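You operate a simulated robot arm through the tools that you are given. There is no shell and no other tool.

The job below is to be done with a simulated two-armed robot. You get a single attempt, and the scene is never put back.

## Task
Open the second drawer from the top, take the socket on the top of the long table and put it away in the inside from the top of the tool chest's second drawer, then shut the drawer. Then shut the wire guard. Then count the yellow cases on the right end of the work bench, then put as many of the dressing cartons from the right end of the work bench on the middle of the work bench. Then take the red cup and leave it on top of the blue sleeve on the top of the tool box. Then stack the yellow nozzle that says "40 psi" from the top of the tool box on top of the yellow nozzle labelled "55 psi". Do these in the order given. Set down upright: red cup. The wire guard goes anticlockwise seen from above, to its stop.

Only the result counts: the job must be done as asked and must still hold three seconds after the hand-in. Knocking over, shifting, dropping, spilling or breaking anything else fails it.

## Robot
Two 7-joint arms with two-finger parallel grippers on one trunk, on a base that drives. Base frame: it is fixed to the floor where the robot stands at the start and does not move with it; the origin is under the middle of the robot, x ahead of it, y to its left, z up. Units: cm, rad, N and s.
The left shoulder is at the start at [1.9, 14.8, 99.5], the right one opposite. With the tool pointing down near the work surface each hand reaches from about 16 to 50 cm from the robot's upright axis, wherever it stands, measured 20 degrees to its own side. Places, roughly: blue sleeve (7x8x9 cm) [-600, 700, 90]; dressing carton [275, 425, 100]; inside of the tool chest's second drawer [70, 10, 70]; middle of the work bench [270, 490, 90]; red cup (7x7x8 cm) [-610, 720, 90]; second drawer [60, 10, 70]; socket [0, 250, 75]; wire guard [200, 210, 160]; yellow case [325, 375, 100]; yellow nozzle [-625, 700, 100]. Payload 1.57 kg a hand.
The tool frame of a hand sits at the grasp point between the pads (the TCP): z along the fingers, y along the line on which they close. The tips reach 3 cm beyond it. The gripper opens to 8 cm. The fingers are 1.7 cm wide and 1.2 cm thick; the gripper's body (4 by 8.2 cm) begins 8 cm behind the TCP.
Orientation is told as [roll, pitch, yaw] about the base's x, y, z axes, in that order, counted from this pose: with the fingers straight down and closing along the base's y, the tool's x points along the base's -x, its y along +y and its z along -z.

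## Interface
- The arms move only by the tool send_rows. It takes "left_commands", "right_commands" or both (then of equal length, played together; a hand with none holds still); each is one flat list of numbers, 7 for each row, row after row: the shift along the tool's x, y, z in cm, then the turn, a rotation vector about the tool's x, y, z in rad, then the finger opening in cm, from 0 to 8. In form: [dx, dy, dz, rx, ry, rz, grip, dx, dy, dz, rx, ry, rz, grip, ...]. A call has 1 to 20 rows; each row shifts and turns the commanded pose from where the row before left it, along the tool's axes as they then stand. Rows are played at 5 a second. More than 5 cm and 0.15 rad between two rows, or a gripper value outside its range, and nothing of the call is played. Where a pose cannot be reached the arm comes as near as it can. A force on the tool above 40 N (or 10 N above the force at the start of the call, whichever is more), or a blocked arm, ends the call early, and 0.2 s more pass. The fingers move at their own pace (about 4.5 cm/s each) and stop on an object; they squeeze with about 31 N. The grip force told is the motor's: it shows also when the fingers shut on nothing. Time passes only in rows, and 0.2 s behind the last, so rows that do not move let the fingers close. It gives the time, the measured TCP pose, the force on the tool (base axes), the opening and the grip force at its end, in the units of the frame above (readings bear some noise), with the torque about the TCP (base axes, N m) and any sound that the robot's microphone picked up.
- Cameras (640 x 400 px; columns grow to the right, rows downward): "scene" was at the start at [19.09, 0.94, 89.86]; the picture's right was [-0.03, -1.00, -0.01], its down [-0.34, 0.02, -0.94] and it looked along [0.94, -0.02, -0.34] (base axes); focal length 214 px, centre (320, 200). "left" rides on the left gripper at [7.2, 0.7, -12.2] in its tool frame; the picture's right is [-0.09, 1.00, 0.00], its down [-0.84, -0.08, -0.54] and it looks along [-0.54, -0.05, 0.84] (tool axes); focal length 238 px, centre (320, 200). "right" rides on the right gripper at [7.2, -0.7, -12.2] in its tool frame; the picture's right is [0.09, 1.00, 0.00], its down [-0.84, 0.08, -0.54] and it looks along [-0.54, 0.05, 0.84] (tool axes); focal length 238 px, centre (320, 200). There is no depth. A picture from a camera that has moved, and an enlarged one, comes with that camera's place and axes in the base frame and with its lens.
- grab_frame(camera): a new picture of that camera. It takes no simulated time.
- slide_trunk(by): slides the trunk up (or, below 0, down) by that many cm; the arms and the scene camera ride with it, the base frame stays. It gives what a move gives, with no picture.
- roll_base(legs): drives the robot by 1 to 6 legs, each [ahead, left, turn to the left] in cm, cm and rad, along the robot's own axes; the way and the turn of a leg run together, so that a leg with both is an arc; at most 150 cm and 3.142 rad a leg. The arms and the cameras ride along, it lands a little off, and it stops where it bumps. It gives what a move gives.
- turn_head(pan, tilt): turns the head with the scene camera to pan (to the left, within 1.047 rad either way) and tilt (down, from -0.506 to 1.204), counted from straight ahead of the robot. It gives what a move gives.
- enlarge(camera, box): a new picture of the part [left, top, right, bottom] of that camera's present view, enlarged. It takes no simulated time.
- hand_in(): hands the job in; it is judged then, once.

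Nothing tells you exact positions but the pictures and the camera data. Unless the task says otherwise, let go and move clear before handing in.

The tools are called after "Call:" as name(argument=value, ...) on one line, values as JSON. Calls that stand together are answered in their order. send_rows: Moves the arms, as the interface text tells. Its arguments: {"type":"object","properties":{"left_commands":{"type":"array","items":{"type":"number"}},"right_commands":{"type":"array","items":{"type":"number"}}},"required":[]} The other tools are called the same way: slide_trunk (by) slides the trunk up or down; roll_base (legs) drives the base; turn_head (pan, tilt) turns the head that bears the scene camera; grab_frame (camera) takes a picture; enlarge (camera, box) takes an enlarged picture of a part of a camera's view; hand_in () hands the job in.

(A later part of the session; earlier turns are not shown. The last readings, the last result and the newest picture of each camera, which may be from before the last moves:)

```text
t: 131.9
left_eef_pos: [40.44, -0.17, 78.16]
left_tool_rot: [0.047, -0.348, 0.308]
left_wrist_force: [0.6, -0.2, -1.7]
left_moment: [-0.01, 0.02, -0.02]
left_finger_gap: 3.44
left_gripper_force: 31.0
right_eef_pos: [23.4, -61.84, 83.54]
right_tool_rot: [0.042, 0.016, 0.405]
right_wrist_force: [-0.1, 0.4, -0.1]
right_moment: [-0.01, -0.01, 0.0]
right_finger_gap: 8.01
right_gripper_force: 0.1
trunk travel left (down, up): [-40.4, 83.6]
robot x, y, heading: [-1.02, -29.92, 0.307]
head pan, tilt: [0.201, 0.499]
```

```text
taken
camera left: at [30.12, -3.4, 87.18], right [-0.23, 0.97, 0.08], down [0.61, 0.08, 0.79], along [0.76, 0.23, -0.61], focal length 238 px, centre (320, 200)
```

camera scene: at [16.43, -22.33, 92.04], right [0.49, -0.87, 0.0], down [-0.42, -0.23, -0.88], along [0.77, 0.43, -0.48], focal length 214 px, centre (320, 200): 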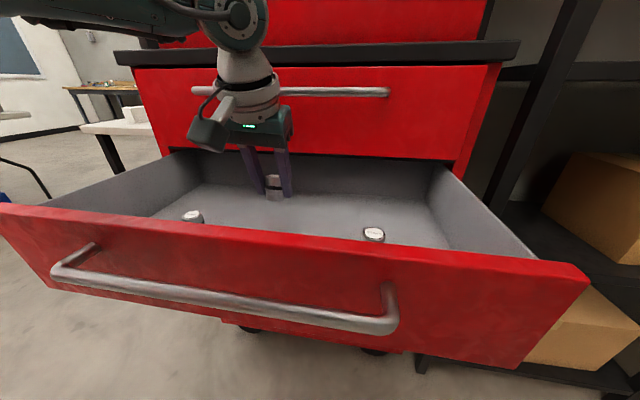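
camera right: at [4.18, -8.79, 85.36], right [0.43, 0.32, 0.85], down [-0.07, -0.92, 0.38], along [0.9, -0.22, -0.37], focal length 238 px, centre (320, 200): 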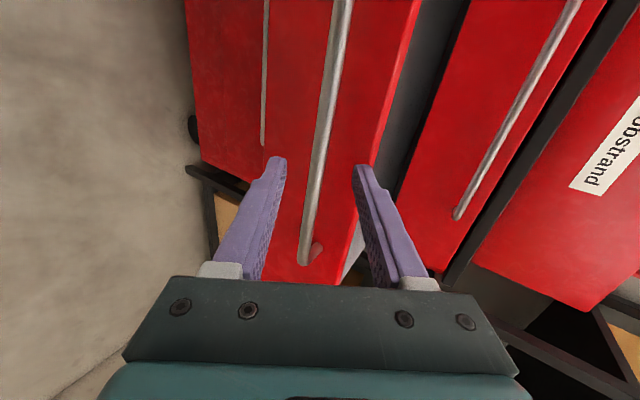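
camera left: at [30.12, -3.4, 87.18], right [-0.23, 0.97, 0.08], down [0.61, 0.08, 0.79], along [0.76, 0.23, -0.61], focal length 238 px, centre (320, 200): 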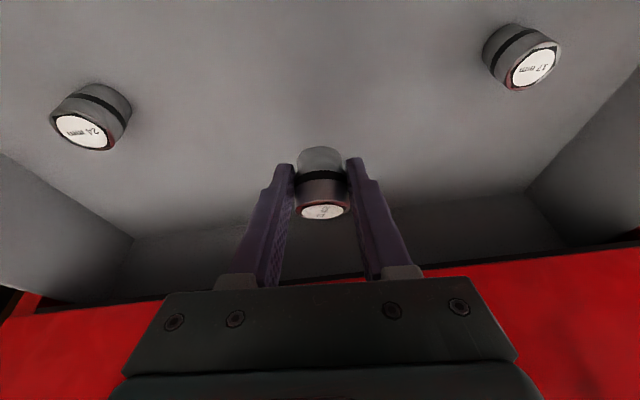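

Call:
send_rows(left_commands=[0.65, 0, 1.8, 0, 0, 0, 0, 0.65, 0, 1.8, 0, 0, 0, 0, 0.35, 0, 0.95, 0, 0, 0, 0])

Call:
enlarge(camera="scene", box=[160, 130, 440, 260])

Call:
grab_frame(camera="left")

```text
t: 132.7
left_eef_pos: [40.33, 0.09, 73.23]
left_tool_rot: [0.047, -0.347, 0.306]
left_wrist_force: [1.0, -0.7, -1.8]
left_moment: [-0.02, 0.02, 0.01]
left_finger_gap: 3.42
left_gripper_force: 31.5
right_eef_pos: [23.43, -62.02, 83.62]
right_tool_rot: [0.04, 0.018, 0.405]
right_wrist_force: [-0.3, -0.2, -0.1]
right_moment: [-0.02, -0.01, 0.02]
right_finger_gap: 8.0
right_gripper_force: 0.0
trunk travel left (down, up): [-40.4, 83.6]
robot x, y, heading: [-1.1, -29.93, 0.31]
head pan, tilt: [0.201, 0.499]
```

```text
2.29 times, centred on (300, 195) of scene
camera zoom: at [16.43, -22.32, 92.04], right [0.49, -0.87, 0.0], down [-0.42, -0.23, -0.88], along [0.77, 0.43, -0.48], focal length 490 px, centre (366, 211)
```

zoom: 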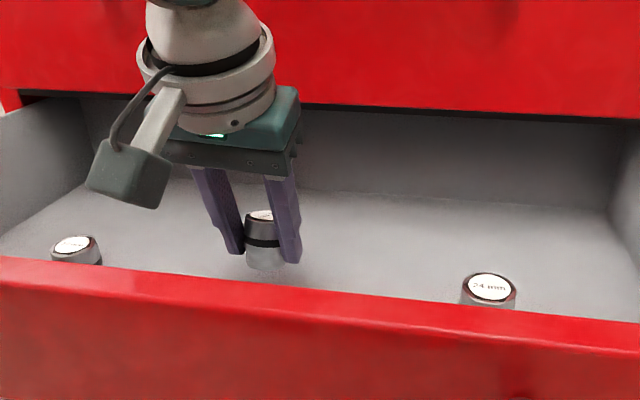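

```text
taken
camera left: at [29.89, -3.14, 82.27], right [-0.23, 0.97, 0.08], down [0.61, 0.08, 0.79], along [0.76, 0.23, -0.61], focal length 238 px, centre (320, 200)
```

left: 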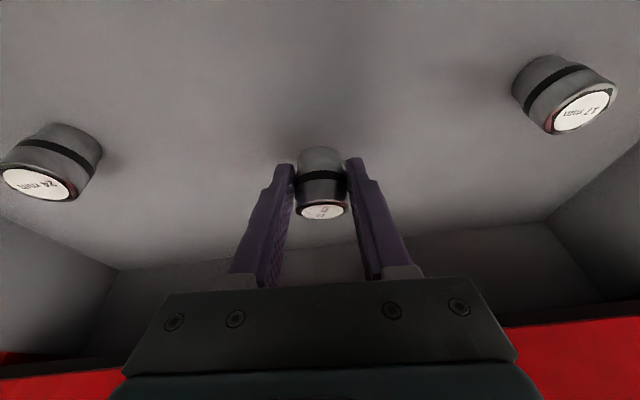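

Call:
send_rows(left_commands=[0.17, 0, 0.47, 0, 0, 0, 0, 0.17, 0, 0.47, 0, 0, 0, 0, 0.17, 0, 0.47, 0, 0, 0, 0])

Call:
enlarge(camera="scene", box=[210, 150, 350, 250])

```text
t: 133.5
left_eef_pos: [40.18, -0.06, 71.7]
left_tool_rot: [0.049, -0.345, 0.304]
left_wrist_force: [0.0, -0.2, -2.0]
left_moment: [0.0, 0.02, 0.01]
left_finger_gap: 3.42
left_gripper_force: 31.0
right_eef_pos: [23.4, -61.98, 83.54]
right_tool_rot: [0.042, 0.017, 0.406]
right_wrist_force: [-0.1, -1.2, 0.7]
right_moment: [-0.06, 0.0, 0.0]
right_finger_gap: 8.0
right_gripper_force: 0.2
trunk travel left (down, up): [-40.4, 83.6]
robot x, y, heading: [-0.93, -29.79, 0.317]
head pan, tilt: [0.201, 0.499]
```

```text
4.00 times, centred on (280, 200) of scene
camera zoom: at [16.44, -22.32, 92.04], right [0.49, -0.87, 0.0], down [-0.42, -0.23, -0.88], along [0.77, 0.43, -0.48], focal length 858 px, centre (480, 200)
```

zoom: 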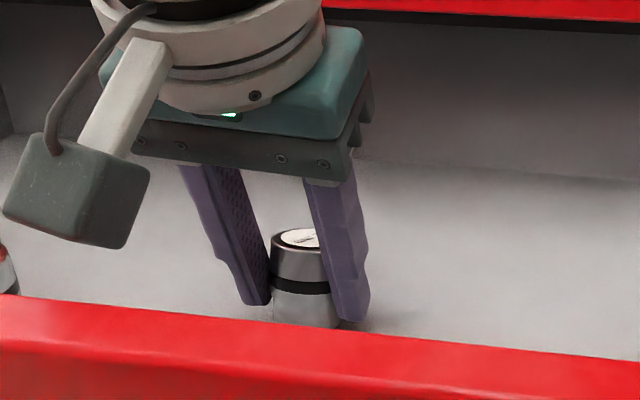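

Call:
send_rows(left_commands=[0.14, 0, 0.38, 0, 0, 0, 0, 0.14, 0, 0.38, 0, 0, 0, 0])

Call:
send_rows(left_commands=[0.1, 0, 0.28, 0, 0, 0, 0, 0.1, 0, 0.28, 0, 0, 0, 0])

```text
t: 134.1
left_eef_pos: [40.73, 0.41, 71.5]
left_tool_rot: [0.046, -0.358, 0.304]
left_wrist_force: [0.4, 0.9, 22.3]
left_moment: [0.14, -0.57, 0.04]
left_finger_gap: 3.44
left_gripper_force: 30.8
right_eef_pos: [23.6, -61.81, 83.62]
right_tool_rot: [0.044, 0.013, 0.406]
right_wrist_force: [-0.3, 0.7, -1.2]
right_moment: [0.04, 0.01, -0.01]
right_finger_gap: 7.98
right_gripper_force: 0.0
trunk travel left (down, up): [-40.4, 83.6]
robot x, y, heading: [-0.82, -30.08, 0.313]
head pan, tilt: [0.201, 0.499]
```

```text
t: 134.7
left_eef_pos: [40.61, 0.35, 70.61]
left_tool_rot: [0.048, -0.353, 0.306]
left_wrist_force: [0.6, -1.6, 22.4]
left_moment: [0.03, -0.61, -0.04]
left_finger_gap: 3.45
left_gripper_force: 30.9
right_eef_pos: [23.61, -61.69, 83.65]
right_tool_rot: [0.04, 0.014, 0.406]
right_wrist_force: [-0.1, -0.2, 0.4]
right_moment: [0.04, -0.01, -0.01]
right_finger_gap: 8.01
right_gripper_force: 0.1
trunk travel left (down, up): [-40.4, 83.6]
robot x, y, heading: [-0.84, -29.7, 0.31]
head pan, tilt: [0.201, 0.499]
```

The socket touches the drawer bottom (22 N). Releasing it gently and lifting the hand away.

Call:
send_rows(left_commands=[-0.1, 0, -0.25, 0, 0, 0, 0, 0, 0, 0, 0, 0, 0, 4.2, 0, 0, 0, 0, 0, 0, 5.5, 0, 0, 0, 0, 0, 0, 7, 0, 0, 0, 0, 0, 0, 7])

Call:
grab_frame(camera="left")

Call:
enlarge(camera="scene", box=[160, 130, 440, 260])

```text
t: 135.9
left_eef_pos: [40.19, 0.4, 70.67]
left_tool_rot: [0.052, -0.348, 0.305]
left_wrist_force: [-4.5, 10.4, 11.7]
left_moment: [-0.07, -0.02, 0.0]
left_finger_gap: 5.92
left_gripper_force: 0.0
right_eef_pos: [23.39, -61.49, 83.49]
right_tool_rot: [0.045, 0.017, 0.409]
right_wrist_force: [0.4, 0.3, -0.8]
right_moment: [0.05, 0.02, -0.02]
right_finger_gap: 8.01
right_gripper_force: 0.1
trunk travel left (down, up): [-40.4, 83.6]
robot x, y, heading: [-0.9, -30.14, 0.312]
head pan, tilt: [0.201, 0.499]
```

```text
taken
camera left: at [29.8, -2.72, 79.68], right [-0.23, 0.97, 0.08], down [0.61, 0.08, 0.79], along [0.76, 0.23, -0.61], focal length 238 px, centre (320, 200)
```

left: 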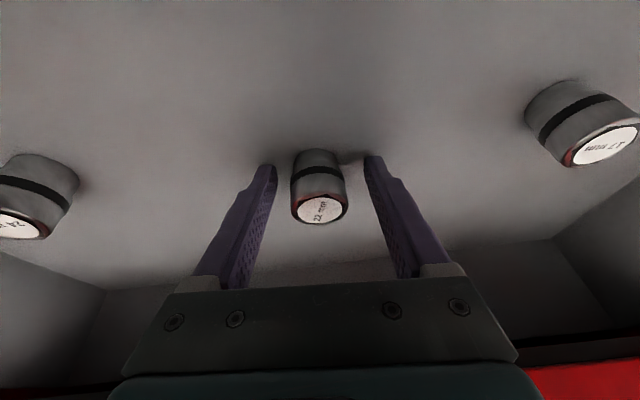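

```text
2.29 times, centred on (300, 195) of scene
camera zoom: at [16.46, -22.0, 92.07], right [0.49, -0.87, 0.0], down [-0.42, -0.23, -0.88], along [0.77, 0.43, -0.48], focal length 490 px, centre (366, 211)
```

zoom: 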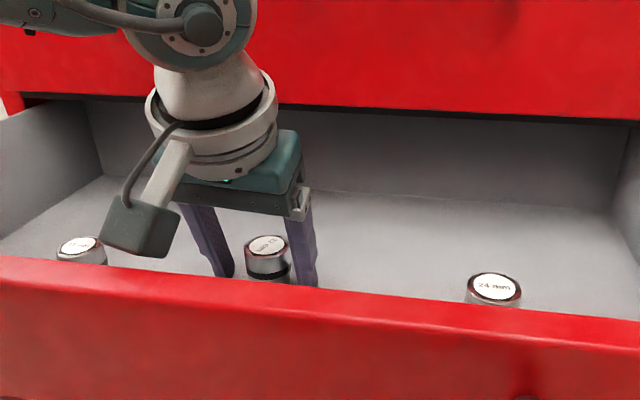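

The "22 mm" socket stands upright in the drawer. Lifting the hand straight up and out.

Call:
send_rows(left_commands=[-0.17, 0, -0.47, 0, 0, 0, 7, -0.17, 0, -0.47, 0, 0, 0, 7, -0.34, 0, -0.94, 0, 0, 0, 7, -0.69, 0, -1.88, 0, 0, 0, 7, -1.03, 0, -2.8, 0, 0, 0, 7, -1.03, 0, -2.8, 0, 0, 0, 7, -1.03, 0, -2.8, 0, 0, 0, 7, -1.03, 0, -2.8, 0, 0, 0, 7, -1.03, 0, -2.8, 0, 0, 0, 7])

Call:
grab_frame(camera="left")

Call:
grab_frame(camera="scene")

```text
t: 137.9
left_eef_pos: [40.56, -0.29, 89.41]
left_tool_rot: [0.049, -0.348, 0.307]
left_wrist_force: [-0.4, -0.3, 0.0]
left_moment: [-0.02, 0.0, 0.02]
left_finger_gap: 7.02
left_gripper_force: 0.2
right_eef_pos: [23.44, -61.72, 83.61]
right_tool_rot: [0.041, 0.017, 0.404]
right_wrist_force: [-0.6, 0.5, 0.0]
right_moment: [0.01, 0.01, 0.02]
right_finger_gap: 7.98
right_gripper_force: 0.1
trunk travel left (down, up): [-40.4, 83.6]
robot x, y, heading: [-0.93, -29.87, 0.311]
head pan, tilt: [0.201, 0.499]
```

```text
taken
camera left: at [30.07, -3.51, 98.47], right [-0.23, 0.97, 0.08], down [0.61, 0.08, 0.79], along [0.76, 0.23, -0.61], focal length 238 px, centre (320, 200)
```

left: 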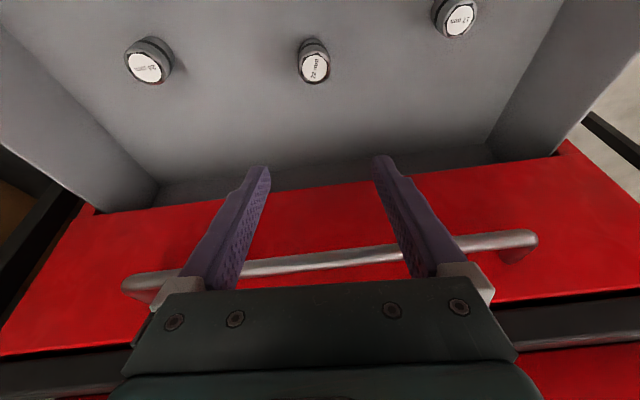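

```text
taken
camera scene: at [16.46, -22.3, 92.05], right [0.49, -0.87, 0.0], down [-0.42, -0.23, -0.88], along [0.77, 0.43, -0.48], focal length 214 px, centre (320, 200)
```

scene: 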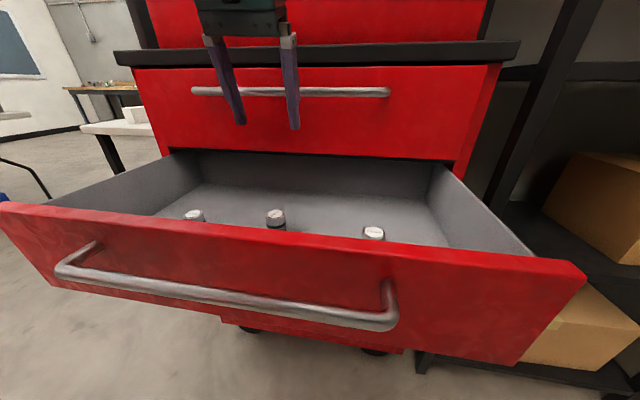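

All three sockets stand upright in the drawer. I'll back off, close the left hand and set it forward-down at panel height to push the drawer shut.

Call:
roll_base(legs=[[-25, 0, 0]])

Call:
send_rows(left_commands=[0, 0, 0, 0, -0.15, 0, 0, 0, 0, 0, 0, -0.15, 0, 0, 0, 0, 0, 0, -0.15, 0, 0, 2.15, 0, 2.09, 0, 0, 0, 0, 2.15, 0, 2.09, 0, 0, 0, 0, 2.15, 0, 2.09, 0, 0, 0, 0, 2.15, 0, 2.09, 0, 0, 0, 0, 2.15, 0, 2.09, 0, 0, 0, 0, 2.15, 0, 2.09, 0, 0, 0, 0])

Call:
grab_frame(camera="scene")

Call:
grab_frame(camera="left")

```text
t: 139.8
left_eef_pos: [16.33, -7.91, 89.46]
left_tool_rot: [0.047, -0.345, 0.31]
left_wrist_force: [0.3, 0.1, -0.5]
left_moment: [-0.03, -0.04, -0.03]
left_finger_gap: 7.0
left_gripper_force: 0.1
right_eef_pos: [-0.48, -69.51, 83.66]
right_tool_rot: [0.042, 0.016, 0.41]
right_wrist_force: [-1.1, -0.2, -0.4]
right_moment: [-0.02, -0.04, -0.03]
right_finger_gap: 8.01
right_gripper_force: 0.0
trunk travel left (down, up): [-40.4, 83.6]
robot x, y, heading: [-24.7, -37.94, 0.315]
head pan, tilt: [0.201, 0.499]
```

```text
t: 141.8
left_eef_pos: [15.82, -7.26, 71.42]
left_tool_rot: [0.064, -0.799, 0.281]
left_wrist_force: [0.5, 0.1, 0.4]
left_moment: [0.0, 0.0, -0.04]
left_finger_gap: 0.0
left_gripper_force: 21.7
right_eef_pos: [-0.45, -69.57, 83.58]
right_tool_rot: [0.041, 0.017, 0.41]
right_wrist_force: [-0.5, 0.0, 0.5]
right_moment: [0.01, 0.02, 0.02]
right_finger_gap: 8.0
right_gripper_force: 0.1
trunk travel left (down, up): [-40.4, 83.6]
robot x, y, heading: [-25.15, -38.08, 0.317]
head pan, tilt: [0.201, 0.499]
```

```text
taken
camera scene: at [-7.6, -30.02, 92.05], right [0.49, -0.87, 0.0], down [-0.42, -0.24, -0.88], along [0.76, 0.43, -0.48], focal length 214 px, centre (320, 200)
```

scene: 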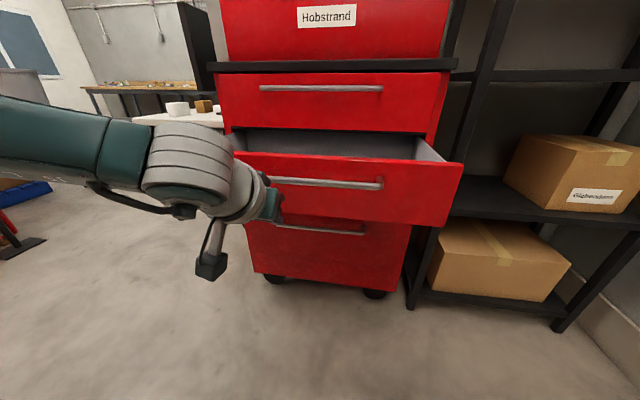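

```text
taken
camera left: at [2.72, -11.3, 74.78], right [-0.26, 0.96, 0.11], down [0.22, -0.05, 0.97], along [0.94, 0.28, -0.2], focal length 238 px, centre (320, 200)
```

left: 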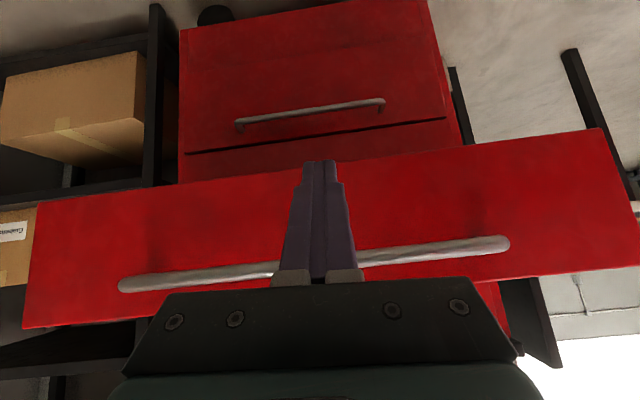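

The closed fingers are aimed at the panel just below its bar. Rolling forward to make contact and push.

Call:
roll_base(legs=[[12, 0, 0]])

Call:
grab_frame(camera="scene")

```text
t: 143.0
left_eef_pos: [27.48, -3.66, 71.48]
left_tool_rot: [0.065, -0.797, 0.279]
left_wrist_force: [0.1, 0.6, 0.3]
left_moment: [-0.02, 0.0, 0.02]
left_finger_gap: 0.0
left_gripper_force: 21.2
right_eef_pos: [11.09, -65.88, 83.69]
right_tool_rot: [0.042, 0.015, 0.409]
right_wrist_force: [0.5, -0.6, 0.9]
right_moment: [-0.01, 0.02, -0.01]
right_finger_gap: 7.99
right_gripper_force: 0.2
trunk travel left (down, up): [-40.4, 83.6]
robot x, y, heading: [-13.79, -33.77, 0.317]
head pan, tilt: [0.201, 0.499]
```

```text
taken
camera scene: at [3.92, -26.29, 92.06], right [0.49, -0.87, 0.0], down [-0.42, -0.24, -0.88], along [0.76, 0.43, -0.48], focal length 214 px, centre (320, 200)
```

scene: 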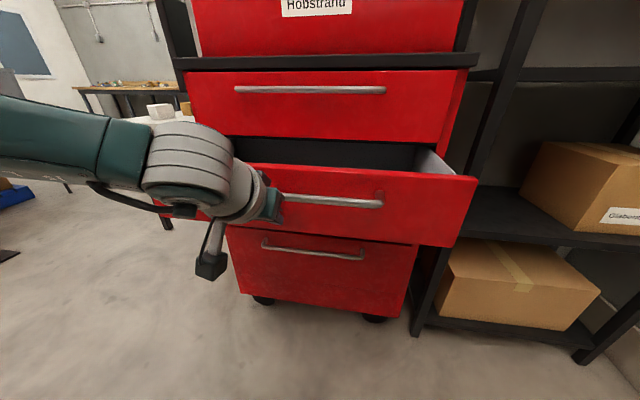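

It slides in smoothly. Continuing the push in stages.

Call:
roll_base(legs=[[9, 0, 0]])

Call:
roll_base(legs=[[7, 0, 0]])

Call:
grab_frame(camera="scene")

Call:
grab_frame(camera="left")

```text
t: 144.1
left_eef_pos: [36.0, -1.06, 71.52]
left_tool_rot: [0.065, -0.798, 0.278]
left_wrist_force: [0.4, 0.0, -0.2]
left_moment: [-0.02, 0.02, 0.0]
left_finger_gap: 0.01
left_gripper_force: 21.0
right_eef_pos: [19.54, -63.05, 83.57]
right_tool_rot: [0.043, 0.018, 0.406]
right_wrist_force: [-0.3, -0.6, 0.5]
right_moment: [-0.01, 0.01, 0.0]
right_finger_gap: 7.99
right_gripper_force: 0.0
trunk travel left (down, up): [-40.4, 83.6]
robot x, y, heading: [-4.57, -31.46, 0.311]
head pan, tilt: [0.201, 0.499]
```

```text
t: 145.1
left_eef_pos: [42.68, 1.14, 71.51]
left_tool_rot: [0.065, -0.796, 0.276]
left_wrist_force: [-0.4, 0.4, 0.0]
left_moment: [-0.01, 0.04, 0.02]
left_finger_gap: 0.0
left_gripper_force: 21.2
right_eef_pos: [25.93, -61.04, 83.56]
right_tool_rot: [0.041, 0.019, 0.407]
right_wrist_force: [0.6, 0.2, -0.4]
right_moment: [0.05, 0.03, -0.02]
right_finger_gap: 7.98
right_gripper_force: 0.1
trunk travel left (down, up): [-40.4, 83.6]
robot x, y, heading: [1.69, -29.1, 0.31]
head pan, tilt: [0.201, 0.499]
```

```text
taken
camera scene: at [18.96, -21.46, 92.06], right [0.49, -0.87, 0.0], down [-0.42, -0.23, -0.88], along [0.77, 0.43, -0.48], focal length 214 px, centre (320, 200)
```

scene: 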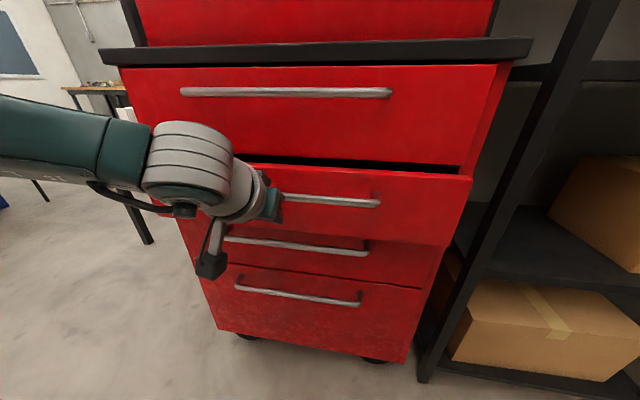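

```text
taken
camera left: at [29.4, -2.8, 74.86], right [-0.25, 0.96, 0.11], down [0.22, -0.05, 0.97], along [0.94, 0.27, -0.2], focal length 238 px, centre (320, 200)
```

left: 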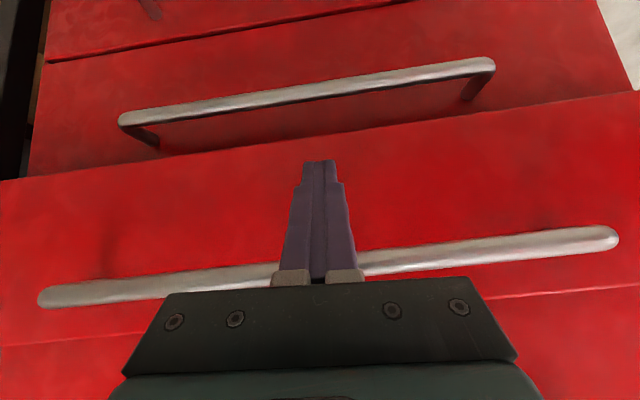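

About 5 cm remain. Finishing the push slowly with the arm until it seats.

Call:
send_rows(left_commands=[-0.42, 0, 0.43, 0, 0, 0, 0, -0.42, 0, 0.43, 0, 0, 0, 0, -0.42, 0, 0.43, 0, 0, 0, 0, -0.42, 0, 0.43, 0, 0, 0, 0, -0.42, 0, 0.43, 0, 0, 0, 0, -0.42, 0, 0.43, 0, 0, 0, 0, -0.35, 0, 0.36, 0, 0, 0, 0, -0.28, 0, 0.29, 0, 0, 0, 0, -0.28, 0, 0.29, 0, 0, 0, 0, -0.28, 0, 0.29, 0, 0, 0, 0, -0.28, 0, 0.29, 0, 0, 0, 0, -0.28, 0, 0.29, 0, 0, 0, 0])

Call:
grab_frame(camera="scene")

```text
t: 147.7
left_eef_pos: [47.55, 2.72, 71.1]
left_tool_rot: [0.065, -0.791, 0.277]
left_wrist_force: [-28.3, -10.1, 12.4]
left_moment: [-0.06, 0.06, 0.09]
left_finger_gap: 0.0
left_gripper_force: 21.1
right_eef_pos: [25.4, -61.27, 83.6]
right_tool_rot: [0.045, 0.02, 0.407]
right_wrist_force: [-0.1, -0.9, -0.3]
right_moment: [0.01, 0.03, 0.0]
right_finger_gap: 7.99
right_gripper_force: 0.0
trunk travel left (down, up): [-40.4, 83.6]
robot x, y, heading: [1.17, -29.42, 0.307]
head pan, tilt: [0.201, 0.499]
```

```text
taken
camera scene: at [18.33, -21.64, 91.96], right [0.49, -0.87, 0.0], down [-0.42, -0.24, -0.88], along [0.76, 0.43, -0.48], focal length 214 px, centre (320, 200)
```

scene: 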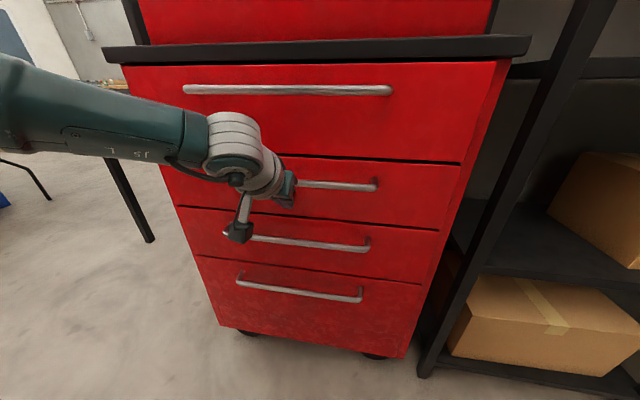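

The drawer is shut and flush. Backing the hand straight off and retreating.

Call:
send_rows(left_commands=[0.7, 0, -0.71, 0, 0, 0, 0, 1.4, 0, -1.43, 0, 0, 0, 0, 2.1, 0, -2.14, 0, 0, 0, 0, 2.1, 0, -2.14, 0, 0, 0, 0])

Call:
roll_base(legs=[[-30, 0, 0]])

Call:
grab_frame(camera="scene")

```text
t: 148.7
left_eef_pos: [39.88, 0.25, 71.26]
left_tool_rot: [0.066, -0.797, 0.278]
left_wrist_force: [0.5, 0.0, 0.7]
left_moment: [0.02, 0.0, 0.0]
left_finger_gap: 0.0
left_gripper_force: 21.9
right_eef_pos: [25.86, -61.11, 83.58]
right_tool_rot: [0.043, 0.017, 0.408]
right_wrist_force: [0.0, -0.2, 0.0]
right_moment: [0.02, 0.01, 0.0]
right_finger_gap: 8.0
right_gripper_force: 0.0
trunk travel left (down, up): [-40.4, 83.6]
robot x, y, heading: [1.77, -29.36, 0.315]
head pan, tilt: [0.201, 0.499]
```

```text
t: 150.8
left_eef_pos: [10.55, -8.83, 71.21]
left_tool_rot: [0.067, -0.797, 0.288]
left_wrist_force: [0.7, 0.4, -0.1]
left_moment: [0.0, 0.01, -0.02]
left_finger_gap: 0.0
left_gripper_force: 21.7
right_eef_pos: [-2.75, -70.37, 83.59]
right_tool_rot: [0.043, 0.017, 0.415]
right_wrist_force: [-0.3, 0.4, -0.5]
right_moment: [0.04, 0.01, 0.01]
right_finger_gap: 7.97
right_gripper_force: 0.0
trunk travel left (down, up): [-40.4, 83.6]
robot x, y, heading: [-27.39, -38.77, 0.325]
head pan, tilt: [0.201, 0.499]
```

```text
taken
camera scene: at [-10.2, -30.83, 92.04], right [0.5, -0.87, 0.0], down [-0.41, -0.24, -0.88], along [0.76, 0.44, -0.48], focal length 214 px, centre (320, 200)
```

scene: 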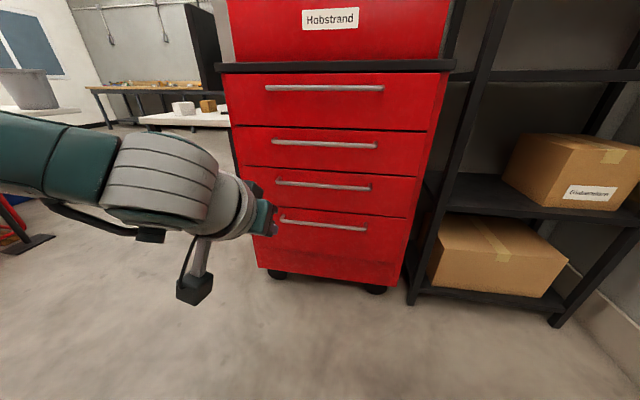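

All drawers are flush. Now tucking the left hand back to the compact carry pose before driving to the wire guard.

Call:
send_rows(left_commands=[-2.3, 0, -2.23, 0, 0, 0, 0, -2.3, 0, -2.23, 0, 0, 0, 0, -2.3, 0, -2.23, 0, 0, 0, 0, -2.3, 0, -2.23, 0, 0, 0, 0, -2.3, 0, -2.23, 0, 0, 0, 0, 2.1, 0, -0.4, 0, 0.133, 0, 4, 2.1, 0, -0.4, 0, 0.133, 0, 8, 2.1, 0, -0.4, 0, 0.133, 0, 8, 2.1, 0, -0.4, 0, 0.133, 0, 8, 2.1, 0, -0.4, 0, 0.133, 0, 8, 2.1, 0, -0.4, 0, 0.133, 0, 8, 2.5, 0.5, 0, 0, 0, 0, 8, 2, 0.5, 0, 0, 0, 0, 8])

Call:
turn_head(pan=1.0, tilt=0.0)

Call:
grab_frame(camera="scene")

```text
t: 153.6
left_eef_pos: [-5.02, -13.73, 83.83]
left_tool_rot: [0.046, 0.0, 0.333]
left_wrist_force: [-0.6, -0.5, 0.5]
left_moment: [0.0, -0.02, -0.02]
left_finger_gap: 7.98
left_gripper_force: 0.1
right_eef_pos: [-2.72, -70.19, 83.63]
right_tool_rot: [0.04, 0.018, 0.417]
right_wrist_force: [0.0, -0.5, -0.7]
right_moment: [-0.01, -0.01, 0.02]
right_finger_gap: 7.98
right_gripper_force: 0.0
trunk travel left (down, up): [-40.4, 83.6]
robot x, y, heading: [-27.5, -38.36, 0.325]
head pan, tilt: [0.201, 0.499]
```

```text
t: 154.7
left_eef_pos: [-5.07, -13.81, 83.92]
left_tool_rot: [0.045, -0.001, 0.333]
left_wrist_force: [0.5, -0.3, -0.4]
left_moment: [0.01, -0.01, 0.0]
left_finger_gap: 8.0
left_gripper_force: 0.1
right_eef_pos: [-2.83, -70.3, 83.52]
right_tool_rot: [0.041, 0.018, 0.417]
right_wrist_force: [0.9, -0.2, -0.1]
right_moment: [0.02, 0.0, -0.04]
right_finger_gap: 8.0
right_gripper_force: 0.0
trunk travel left (down, up): [-40.4, 83.6]
robot x, y, heading: [-27.25, -39.02, 0.321]
head pan, tilt: [1.0, 0.0]
```

```text
taken
camera scene: at [-15.84, -26.64, 96.66], right [0.97, -0.25, 0.0], down [0.0, 0.0, -1.0], along [0.25, 0.97, 0.0], focal length 214 px, centre (320, 200)
```

scene: 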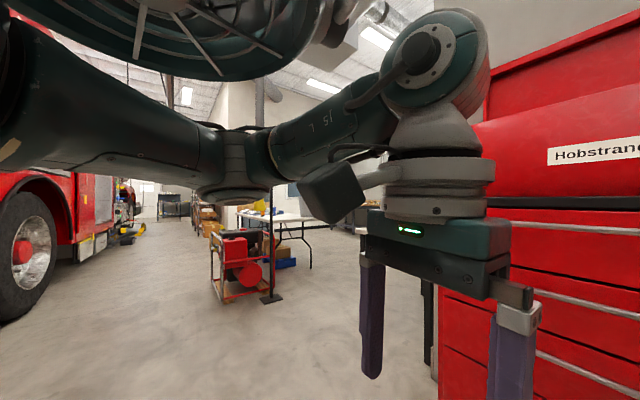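

I'll also bring the right hand to a more compact place in front, then turn left and drive toward the compressor area with the wire guard.

Call:
send_rows(right_commands=[-2.8, 3.6, 0, 0, 0, 0, 8, -2.8, 3.6, 0, 0, 0, 0, 8, -2.8, 3.6, 0, 0, 0, 0, 8, -2.8, 3.6, 0, 0, 0, 0, 8, -2.8, 3.6, 0, 0, 0, 0, 8])

Call:
roll_base(legs=[[-10, 0, 0], [0, 0, 1.0], [130, 12, 0]])

Call:
turn_head(pan=-0.5, tilt=0.0)

Call:
grab_frame(camera="scene")

```text
t: 155.9
left_eef_pos: [-4.97, -13.56, 83.88]
left_tool_rot: [0.044, -0.001, 0.335]
left_wrist_force: [0.4, 0.5, -0.5]
left_moment: [-0.02, -0.01, 0.04]
left_finger_gap: 8.01
left_gripper_force: 0.0
right_eef_pos: [2.84, -47.92, 84.27]
right_tool_rot: [0.042, 0.016, 0.416]
right_wrist_force: [0.5, -0.5, 0.2]
right_moment: [-0.02, -0.01, 0.0]
right_finger_gap: 8.02
right_gripper_force: 0.0
trunk travel left (down, up): [-40.4, 83.6]
robot x, y, heading: [-27.42, -37.92, 0.322]
head pan, tilt: [1.0, 0.0]
```

```text
t: 165.8
left_eef_pos: [-33.98, 119.67, 83.88]
left_tool_rot: [0.045, -0.001, 1.391]
left_wrist_force: [-0.4, -0.6, -0.5]
left_moment: [0.01, -0.03, -0.05]
left_finger_gap: 8.03
left_gripper_force: 0.0
right_eef_pos: [-0.36, 109.63, 84.36]
right_tool_rot: [0.042, 0.018, 1.472]
right_wrist_force: [-0.1, 1.0, 0.9]
right_moment: [0.03, 0.02, -0.05]
right_finger_gap: 7.99
right_gripper_force: 0.0
trunk travel left (down, up): [-40.4, 83.6]
robot x, y, heading: [-23.23, 88.12, 1.38]
head pan, tilt: [1.0, 0.0]
```

```text
t: 167.4
left_eef_pos: [-34.05, 119.75, 83.94]
left_tool_rot: [0.044, -0.002, 1.391]
left_wrist_force: [-0.2, -0.8, 0.5]
left_moment: [0.01, 0.01, 0.0]
left_finger_gap: 7.99
left_gripper_force: 0.1
right_eef_pos: [-0.29, 109.65, 84.4]
right_tool_rot: [0.043, 0.017, 1.472]
right_wrist_force: [-0.1, 0.7, -0.1]
right_moment: [0.0, 0.0, 0.0]
right_finger_gap: 7.99
right_gripper_force: 0.0
trunk travel left (down, up): [-40.4, 83.6]
robot x, y, heading: [-23.58, 88.15, 1.378]
head pan, tilt: [-0.499, 0.0]
```

```text
taken
camera scene: at [-15.8, 104.82, 96.66], right [0.77, -0.64, 0.0], down [0.0, 0.0, -1.0], along [0.64, 0.77, 0.0], focal length 214 px, centre (320, 200)
```

scene: 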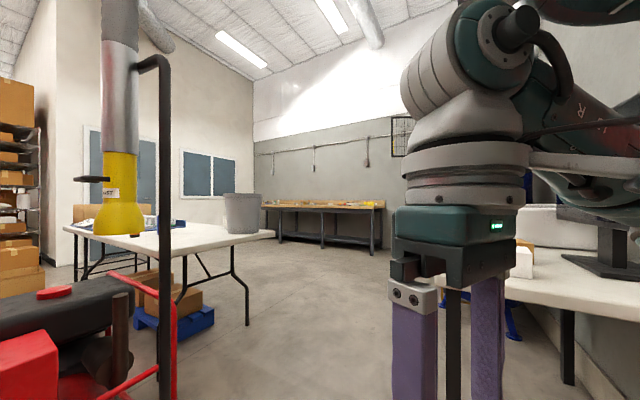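

Route is clear. Driving between the desk and the table, then turning toward the compressor.

Call:
roll_base(legs=[[96, -52, 0], [0, 0, -0.9]])

Call:
turn_head(pan=0.0, tilt=-0.15)

Call:
grab_frame(camera="scene")

```text
t: 175.3
left_eef_pos: [61.52, 200.85, 83.97]
left_tool_rot: [0.046, -0.002, 0.53]
left_wrist_force: [-0.3, -0.1, 0.1]
left_moment: [-0.01, 0.03, -0.01]
left_finger_gap: 8.0
left_gripper_force: 0.1
right_eef_pos: [75.86, 168.76, 84.39]
right_tool_rot: [0.04, 0.017, 0.615]
right_wrist_force: [0.0, 0.1, 0.8]
right_moment: [0.02, 0.01, 0.01]
right_finger_gap: 7.99
right_gripper_force: 0.0
trunk travel left (down, up): [-40.4, 83.6]
robot x, y, heading: [44.52, 171.98, 0.516]
head pan, tilt: [-0.499, 0.0]
```

```text
t: 176.2
left_eef_pos: [61.53, 200.89, 83.81]
left_tool_rot: [0.046, -0.003, 0.53]
left_wrist_force: [0.5, 0.0, 0.9]
left_moment: [-0.03, -0.04, 0.0]
left_finger_gap: 7.99
left_gripper_force: 0.1
right_eef_pos: [75.88, 168.71, 84.35]
right_tool_rot: [0.042, 0.017, 0.614]
right_wrist_force: [-0.2, 0.0, 1.0]
right_moment: [0.0, -0.02, 0.01]
right_finger_gap: 8.01
right_gripper_force: 0.0
trunk travel left (down, up): [-40.4, 83.6]
robot x, y, heading: [44.28, 171.9, 0.519]
head pan, tilt: [0.0, -0.15]
```

```text
taken
camera scene: at [60.44, 181.28, 97.98], right [0.5, -0.87, 0.0], down [0.13, 0.07, -0.99], along [0.86, 0.49, 0.15], focal length 214 px, centre (320, 200)
```

scene: 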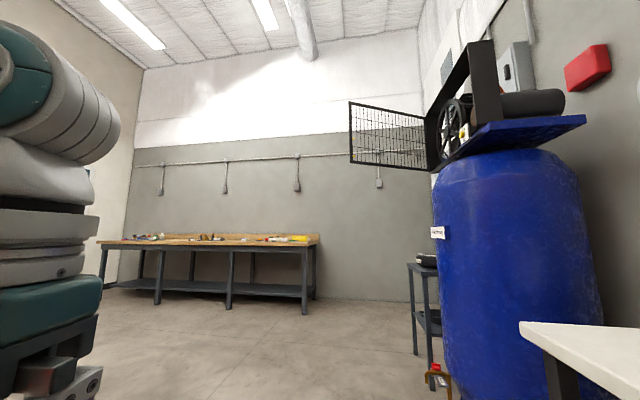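

The wire guard is a mesh door (z≈137–173) hinged on the black housing at about (214,186), free end at about (171,222); anticlockwise means its free end must swing toward -y onto the flywheel opening. I'll go round to its +y side to push it. Driving there.

Call:
roll_base(legs=[[77, 21, 0], [77, 21, 0]])

Call:
turn_head(pan=-1.0, tilt=-0.2)

Call:
grab_frame(camera="scene")

```text
t: 184.5
left_eef_pos: [178.02, 313.51, 83.95]
left_tool_rot: [0.045, -0.001, 0.52]
left_wrist_force: [-0.7, 0.6, -0.6]
left_moment: [0.01, 0.01, 0.04]
left_finger_gap: 8.0
left_gripper_force: 0.1
right_eef_pos: [192.01, 281.15, 84.28]
right_tool_rot: [0.042, 0.018, 0.601]
right_wrist_force: [0.0, 0.3, 0.0]
right_moment: [0.0, -0.01, -0.01]
right_finger_gap: 8.02
right_gripper_force: 0.0
trunk travel left (down, up): [-40.4, 83.6]
robot x, y, heading: [160.56, 284.97, 0.511]
head pan, tilt: [0.0, -0.15]
```

```text
t: 185.7
left_eef_pos: [177.98, 313.45, 83.97]
left_tool_rot: [0.045, -0.002, 0.516]
left_wrist_force: [-0.7, 0.1, -0.4]
left_moment: [-0.01, -0.01, -0.01]
left_finger_gap: 8.0
left_gripper_force: 0.1
right_eef_pos: [191.85, 281.24, 84.34]
right_tool_rot: [0.042, 0.017, 0.604]
right_wrist_force: [0.0, 1.3, 0.0]
right_moment: [-0.03, -0.01, 0.02]
right_finger_gap: 7.99
right_gripper_force: 0.0
trunk travel left (down, up): [-40.4, 83.6]
robot x, y, heading: [160.49, 284.83, 0.51]
head pan, tilt: [-1.0, -0.201]
```

```text
taken
camera scene: at [176.52, 285.88, 98.41], right [-0.47, -0.88, 0.0], down [0.18, -0.09, -0.98], along [0.86, -0.46, 0.2], focal length 214 px, centre (320, 200)
```

scene: 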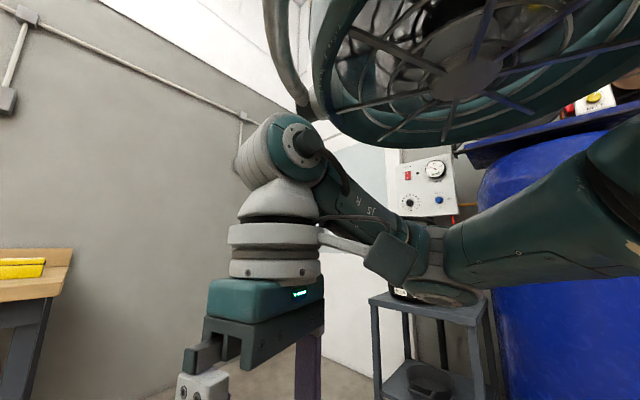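

Turning to face the guard from its +y side.

Call:
roll_base(legs=[[0, 0, -2.08]])

Call:
turn_head(pan=0.2, tilt=-0.3)

Call:
grab_frame(camera="scene")

```text
t: 191.0
left_eef_pos: [178.52, 256.61, 83.81]
left_tool_rot: [0.045, 0.0, -1.505]
left_wrist_force: [-0.4, 0.2, 0.7]
left_moment: [-0.03, -0.02, -0.02]
left_finger_gap: 8.0
left_gripper_force: 0.0
right_eef_pos: [143.52, 258.18, 84.25]
right_tool_rot: [0.043, 0.016, -1.422]
right_wrist_force: [-0.6, -0.2, -0.7]
right_moment: [-0.02, -0.01, 0.01]
right_finger_gap: 7.99
right_gripper_force: 0.2
trunk travel left (down, up): [-40.4, 83.6]
robot x, y, heading: [160.71, 284.82, -1.514]
head pan, tilt: [-1.0, -0.201]
```

```text
t: 192.4
left_eef_pos: [178.59, 256.62, 83.74]
left_tool_rot: [0.046, -0.002, -1.504]
left_wrist_force: [0.0, -0.5, -0.2]
left_moment: [0.04, 0.05, 0.01]
left_finger_gap: 8.01
left_gripper_force: 0.1
right_eef_pos: [143.59, 258.21, 84.36]
right_tool_rot: [0.04, 0.017, -1.422]
right_wrist_force: [0.0, -0.3, 0.6]
right_moment: [0.02, -0.01, -0.01]
right_finger_gap: 8.03
right_gripper_force: 0.2
trunk travel left (down, up): [-40.4, 83.6]
robot x, y, heading: [160.46, 284.81, -1.518]
head pan, tilt: [0.201, -0.3]
```

```text
taken
camera scene: at [162.98, 267.37, 99.21], right [-0.97, -0.25, 0.0], down [0.07, -0.29, -0.96], along [0.24, -0.92, 0.3], focal length 214 px, centre (320, 200)
```

scene: 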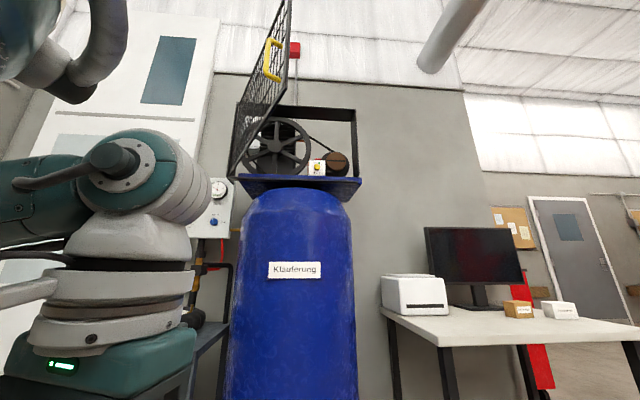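

Now I see it clearly: the door is hinged at the left post (≈(225,188)), its free end with a yellow handle points toward me, and the opening faces me. I'll shift left a bit, tuck the right hand, raise the trunk so the left hand is at the door's mid height, and push its outer face.

Call:
send_rows(right_commands=[2.5, -3, 0, 0, 0, 0, 8, 2.5, -3, 0, 0, 0, 0, 8, 2.5, -3, 0, 0, 0, 0, 8])

Call:
roll_base(legs=[[0, 13, 0]])

Call:
slide_trunk(by=72)

Call:
turn_head(pan=0.3, tilt=0.2)

Call:
grab_frame(camera="scene")

```text
t: 193.2
left_eef_pos: [178.68, 256.57, 83.93]
left_tool_rot: [0.043, 0.001, -1.506]
left_wrist_force: [0.2, 0.1, 0.1]
left_moment: [-0.03, -0.02, -0.01]
left_finger_gap: 8.0
left_gripper_force: 0.0
right_eef_pos: [133.12, 264.33, 83.91]
right_tool_rot: [0.043, 0.019, -1.42]
right_wrist_force: [0.0, -0.4, -1.1]
right_moment: [0.0, -0.06, 0.02]
right_finger_gap: 8.03
right_gripper_force: 0.1
trunk travel left (down, up): [-40.4, 83.6]
robot x, y, heading: [160.5, 284.97, -1.517]
head pan, tilt: [0.201, -0.3]
```

```text
t: 194.5
left_eef_pos: [192.11, 257.36, 83.87]
left_tool_rot: [0.045, -0.002, -1.504]
left_wrist_force: [-0.1, -0.2, 0.6]
left_moment: [-0.04, 0.01, 0.0]
left_finger_gap: 8.03
left_gripper_force: 0.0
right_eef_pos: [146.44, 264.92, 83.84]
right_tool_rot: [0.045, 0.017, -1.421]
right_wrist_force: [-0.9, 0.3, 0.4]
right_moment: [-0.05, 0.0, 0.02]
right_finger_gap: 8.0
right_gripper_force: 0.0
trunk travel left (down, up): [-40.4, 83.6]
robot x, y, heading: [174.19, 285.01, -1.512]
head pan, tilt: [0.201, -0.3]
```

```text
refused: 72 is not a number from -40 to 40
```

```text
t: 195.4
left_eef_pos: [191.96, 257.34, 83.9]
left_tool_rot: [0.045, -0.001, -1.505]
left_wrist_force: [-0.4, -0.9, 0.5]
left_moment: [-0.01, 0.0, -0.01]
left_finger_gap: 8.02
left_gripper_force: 0.1
right_eef_pos: [146.43, 264.88, 83.83]
right_tool_rot: [0.043, 0.017, -1.421]
right_wrist_force: [0.1, -0.1, 0.0]
right_moment: [0.01, 0.02, 0.01]
right_finger_gap: 8.01
right_gripper_force: 0.1
trunk travel left (down, up): [-40.4, 83.6]
robot x, y, heading: [173.88, 285.62, -1.517]
head pan, tilt: [0.3, 0.201]
```

```text
taken
camera scene: at [177.53, 266.98, 94.82], right [-0.94, -0.35, 0.0], down [-0.07, 0.19, -0.98], along [0.34, -0.92, -0.2], focal length 214 px, centre (320, 200)
```

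scene: 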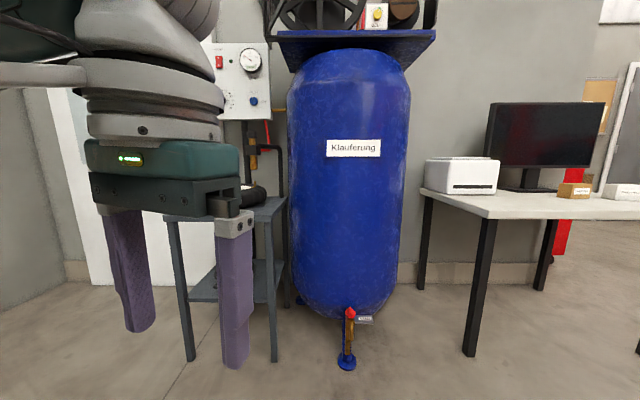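

Trunk moves at most 40 cm per call; I'll raise it in two steps and look at the guard at eye level.

Call:
slide_trunk(by=38)

Call:
slide_trunk(by=34)

Call:
grab_frame(camera="scene")

Call:
grab_frame(camera="left")

```text
t: 199.1
left_eef_pos: [191.97, 257.42, 121.92]
left_tool_rot: [0.046, -0.003, -1.504]
left_wrist_force: [0.0, 0.0, -0.7]
left_moment: [0.0, 0.01, -0.01]
left_finger_gap: 8.01
left_gripper_force: 0.0
right_eef_pos: [146.45, 264.84, 121.79]
right_tool_rot: [0.042, 0.017, -1.419]
right_wrist_force: [0.2, -0.7, 0.4]
right_moment: [0.0, 0.0, 0.03]
right_finger_gap: 8.0
right_gripper_force: 0.0
trunk travel left (down, up): [-78.4, 45.6]
robot x, y, heading: [173.71, 285.18, -1.515]
head pan, tilt: [0.3, 0.201]
```

```text
t: 202.4
left_eef_pos: [192.06, 257.42, 155.87]
left_tool_rot: [0.045, 0.0, -1.506]
left_wrist_force: [-0.1, 0.3, -0.2]
left_moment: [-0.05, 0.05, 0.04]
left_finger_gap: 8.0
left_gripper_force: 0.0
right_eef_pos: [146.5, 264.95, 155.75]
right_tool_rot: [0.041, 0.017, -1.42]
right_wrist_force: [0.1, -0.6, -0.6]
right_moment: [0.03, -0.01, -0.02]
right_finger_gap: 7.97
right_gripper_force: 0.1
trunk travel left (down, up): [-112.4, 11.6]
robot x, y, heading: [174.14, 285.39, -1.516]
head pan, tilt: [0.3, 0.201]
```

```text
taken
camera scene: at [177.54, 266.98, 166.81], right [-0.94, -0.35, 0.0], down [-0.07, 0.19, -0.98], along [0.34, -0.92, -0.2], focal length 214 px, centre (320, 200)
```

scene: 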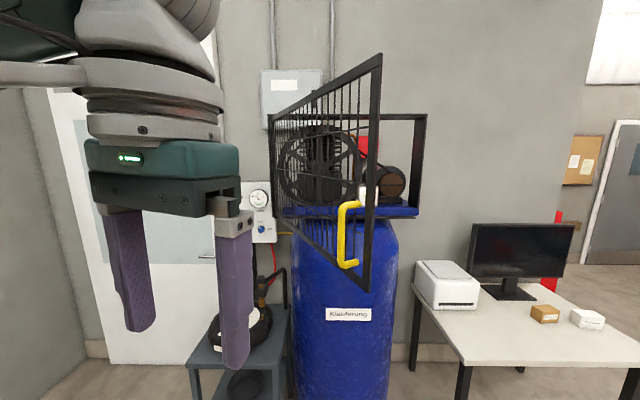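

```text
taken
camera left: at [191.61, 264.55, 168.08], right [1.0, -0.03, 0.04], down [-0.05, -0.84, 0.54], along [0.02, -0.54, -0.84], focal length 238 px, centre (320, 200)
```

left: 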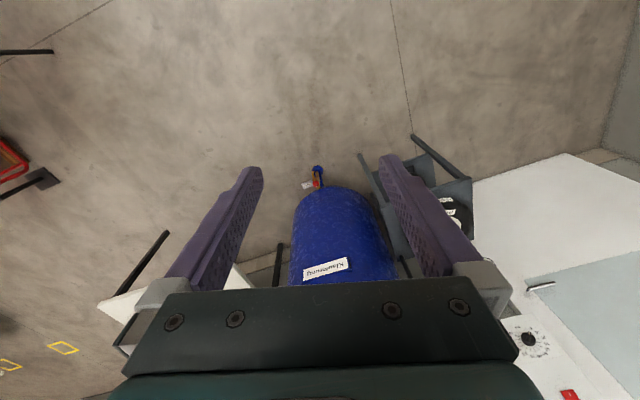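

The guard is right in front: hinge post ≈(226,188), free end ≈(182,229), top bar at z≈182, yellow handle on its outer face. I'll raise the left hand so that its closed fingers cross the guard's top bar, a bit hinge-side of the handle.

Call:
slide_trunk(by=11)

Call:
send_rows(left_commands=[0, 1.5, -2, 0, 0, 0, 4, 0, 1.5, -2, 0, 0, 0, 0, -2.5, 0, -2, 0, 0, 0, 0, -2.5, 0, -2, 0, 0, 0, 0, -2.5, 0, 0, 0, 0, 0, 0, -2.5, 0, 0, 0, 0, 0, 0, -2.5, 0, 0, 0, 0, 0, 0])

Call:
grab_frame(camera="scene")

Call:
grab_frame(camera="left")

```text
t: 203.8
left_eef_pos: [192.03, 257.42, 166.96]
left_tool_rot: [0.046, -0.001, -1.505]
left_wrist_force: [-0.1, 0.3, -0.3]
left_moment: [-0.01, 0.03, -0.02]
left_finger_gap: 8.0
left_gripper_force: 0.0
right_eef_pos: [146.43, 264.97, 166.88]
right_tool_rot: [0.043, 0.017, -1.42]
right_wrist_force: [0.2, 0.0, -0.2]
right_moment: [-0.02, 0.0, -0.04]
right_finger_gap: 8.03
right_gripper_force: 0.1
trunk travel left (down, up): [-123.4, 0.6]
robot x, y, heading: [174.46, 285.49, -1.513]
head pan, tilt: [0.3, 0.201]
```

```text
t: 205.4
left_eef_pos: [195.54, 245.28, 174.72]
left_tool_rot: [0.044, 0.009, -1.501]
left_wrist_force: [-0.3, -0.3, 0.5]
left_moment: [-0.03, -0.02, -0.02]
left_finger_gap: 0.0
left_gripper_force: 21.6
right_eef_pos: [146.34, 264.97, 166.8]
right_tool_rot: [0.042, 0.017, -1.422]
right_wrist_force: [-0.2, 0.0, 0.0]
right_moment: [0.02, 0.02, 0.0]
right_finger_gap: 7.98
right_gripper_force: 0.1
trunk travel left (down, up): [-123.4, 0.6]
robot x, y, heading: [173.84, 285.18, -1.516]
head pan, tilt: [0.3, 0.201]
```

```text
taken
camera scene: at [177.54, 266.98, 177.82], right [-0.94, -0.35, 0.0], down [-0.07, 0.19, -0.98], along [0.34, -0.92, -0.2], focal length 214 px, centre (320, 200)
```

scene: 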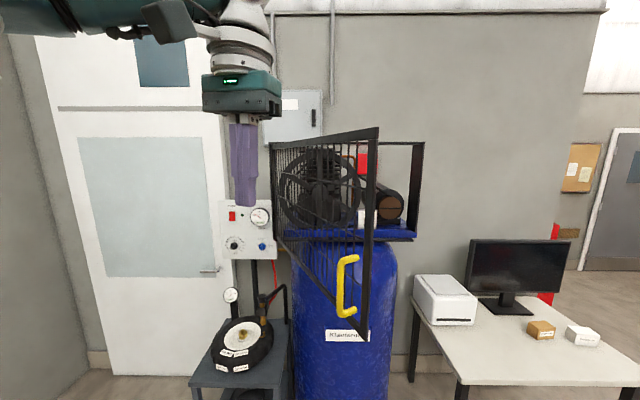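

```text
taken
camera left: at [195.23, 252.31, 186.97], right [1.0, -0.02, 0.04], down [-0.04, -0.85, 0.53], along [0.02, -0.53, -0.85], focal length 238 px, centre (320, 200)
```

left: 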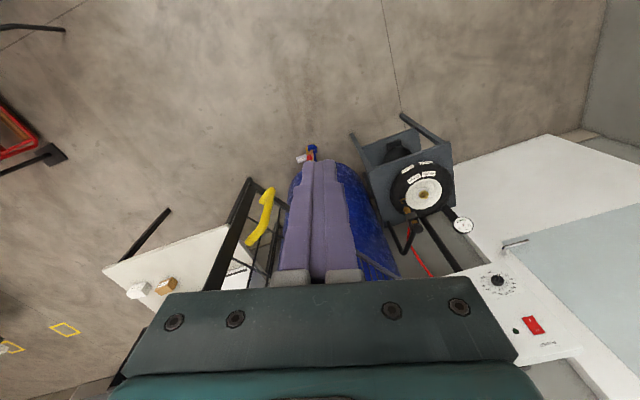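

The closed fingers are on the guard's outer side. Driving forward toward contact.

Call:
roll_base(legs=[[24, 0, 0]])

Call:
grab_frame(camera="scene")

Call:
grab_frame(camera="left")

```text
t: 207.2
left_eef_pos: [196.48, 220.79, 174.57]
left_tool_rot: [0.046, 0.008, -1.508]
left_wrist_force: [0.0, -0.2, -0.4]
left_moment: [0.0, 0.0, -0.03]
left_finger_gap: 0.0
left_gripper_force: 21.8
right_eef_pos: [147.68, 240.63, 166.83]
right_tool_rot: [0.041, 0.017, -1.425]
right_wrist_force: [0.1, -0.3, 0.2]
right_moment: [-0.03, -0.02, -0.01]
right_finger_gap: 7.98
right_gripper_force: 0.1
trunk travel left (down, up): [-123.4, 0.6]
robot x, y, heading: [175.18, 261.5, -1.521]
head pan, tilt: [0.3, 0.201]
```

```text
taken
camera scene: at [178.8, 242.54, 177.82], right [-0.94, -0.35, 0.0], down [-0.07, 0.19, -0.98], along [0.34, -0.92, -0.2], focal length 214 px, centre (320, 200)
```

scene: 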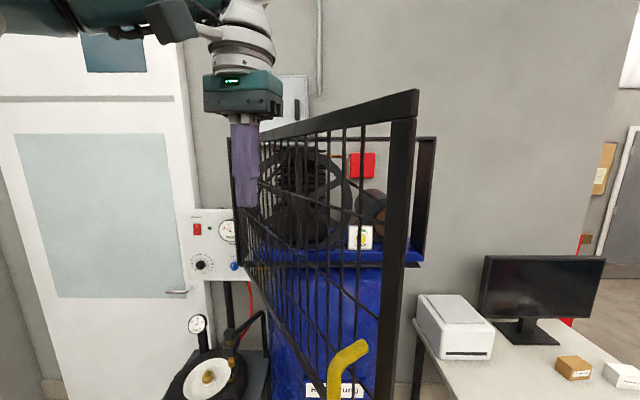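

```text
taken
camera left: at [196.27, 227.82, 186.95], right [1.0, -0.03, 0.04], down [-0.05, -0.85, 0.53], along [0.02, -0.53, -0.85], focal length 238 px, centre (320, 200)
```

left: 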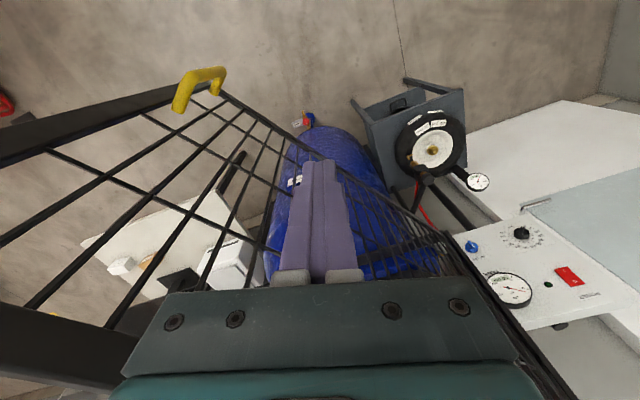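

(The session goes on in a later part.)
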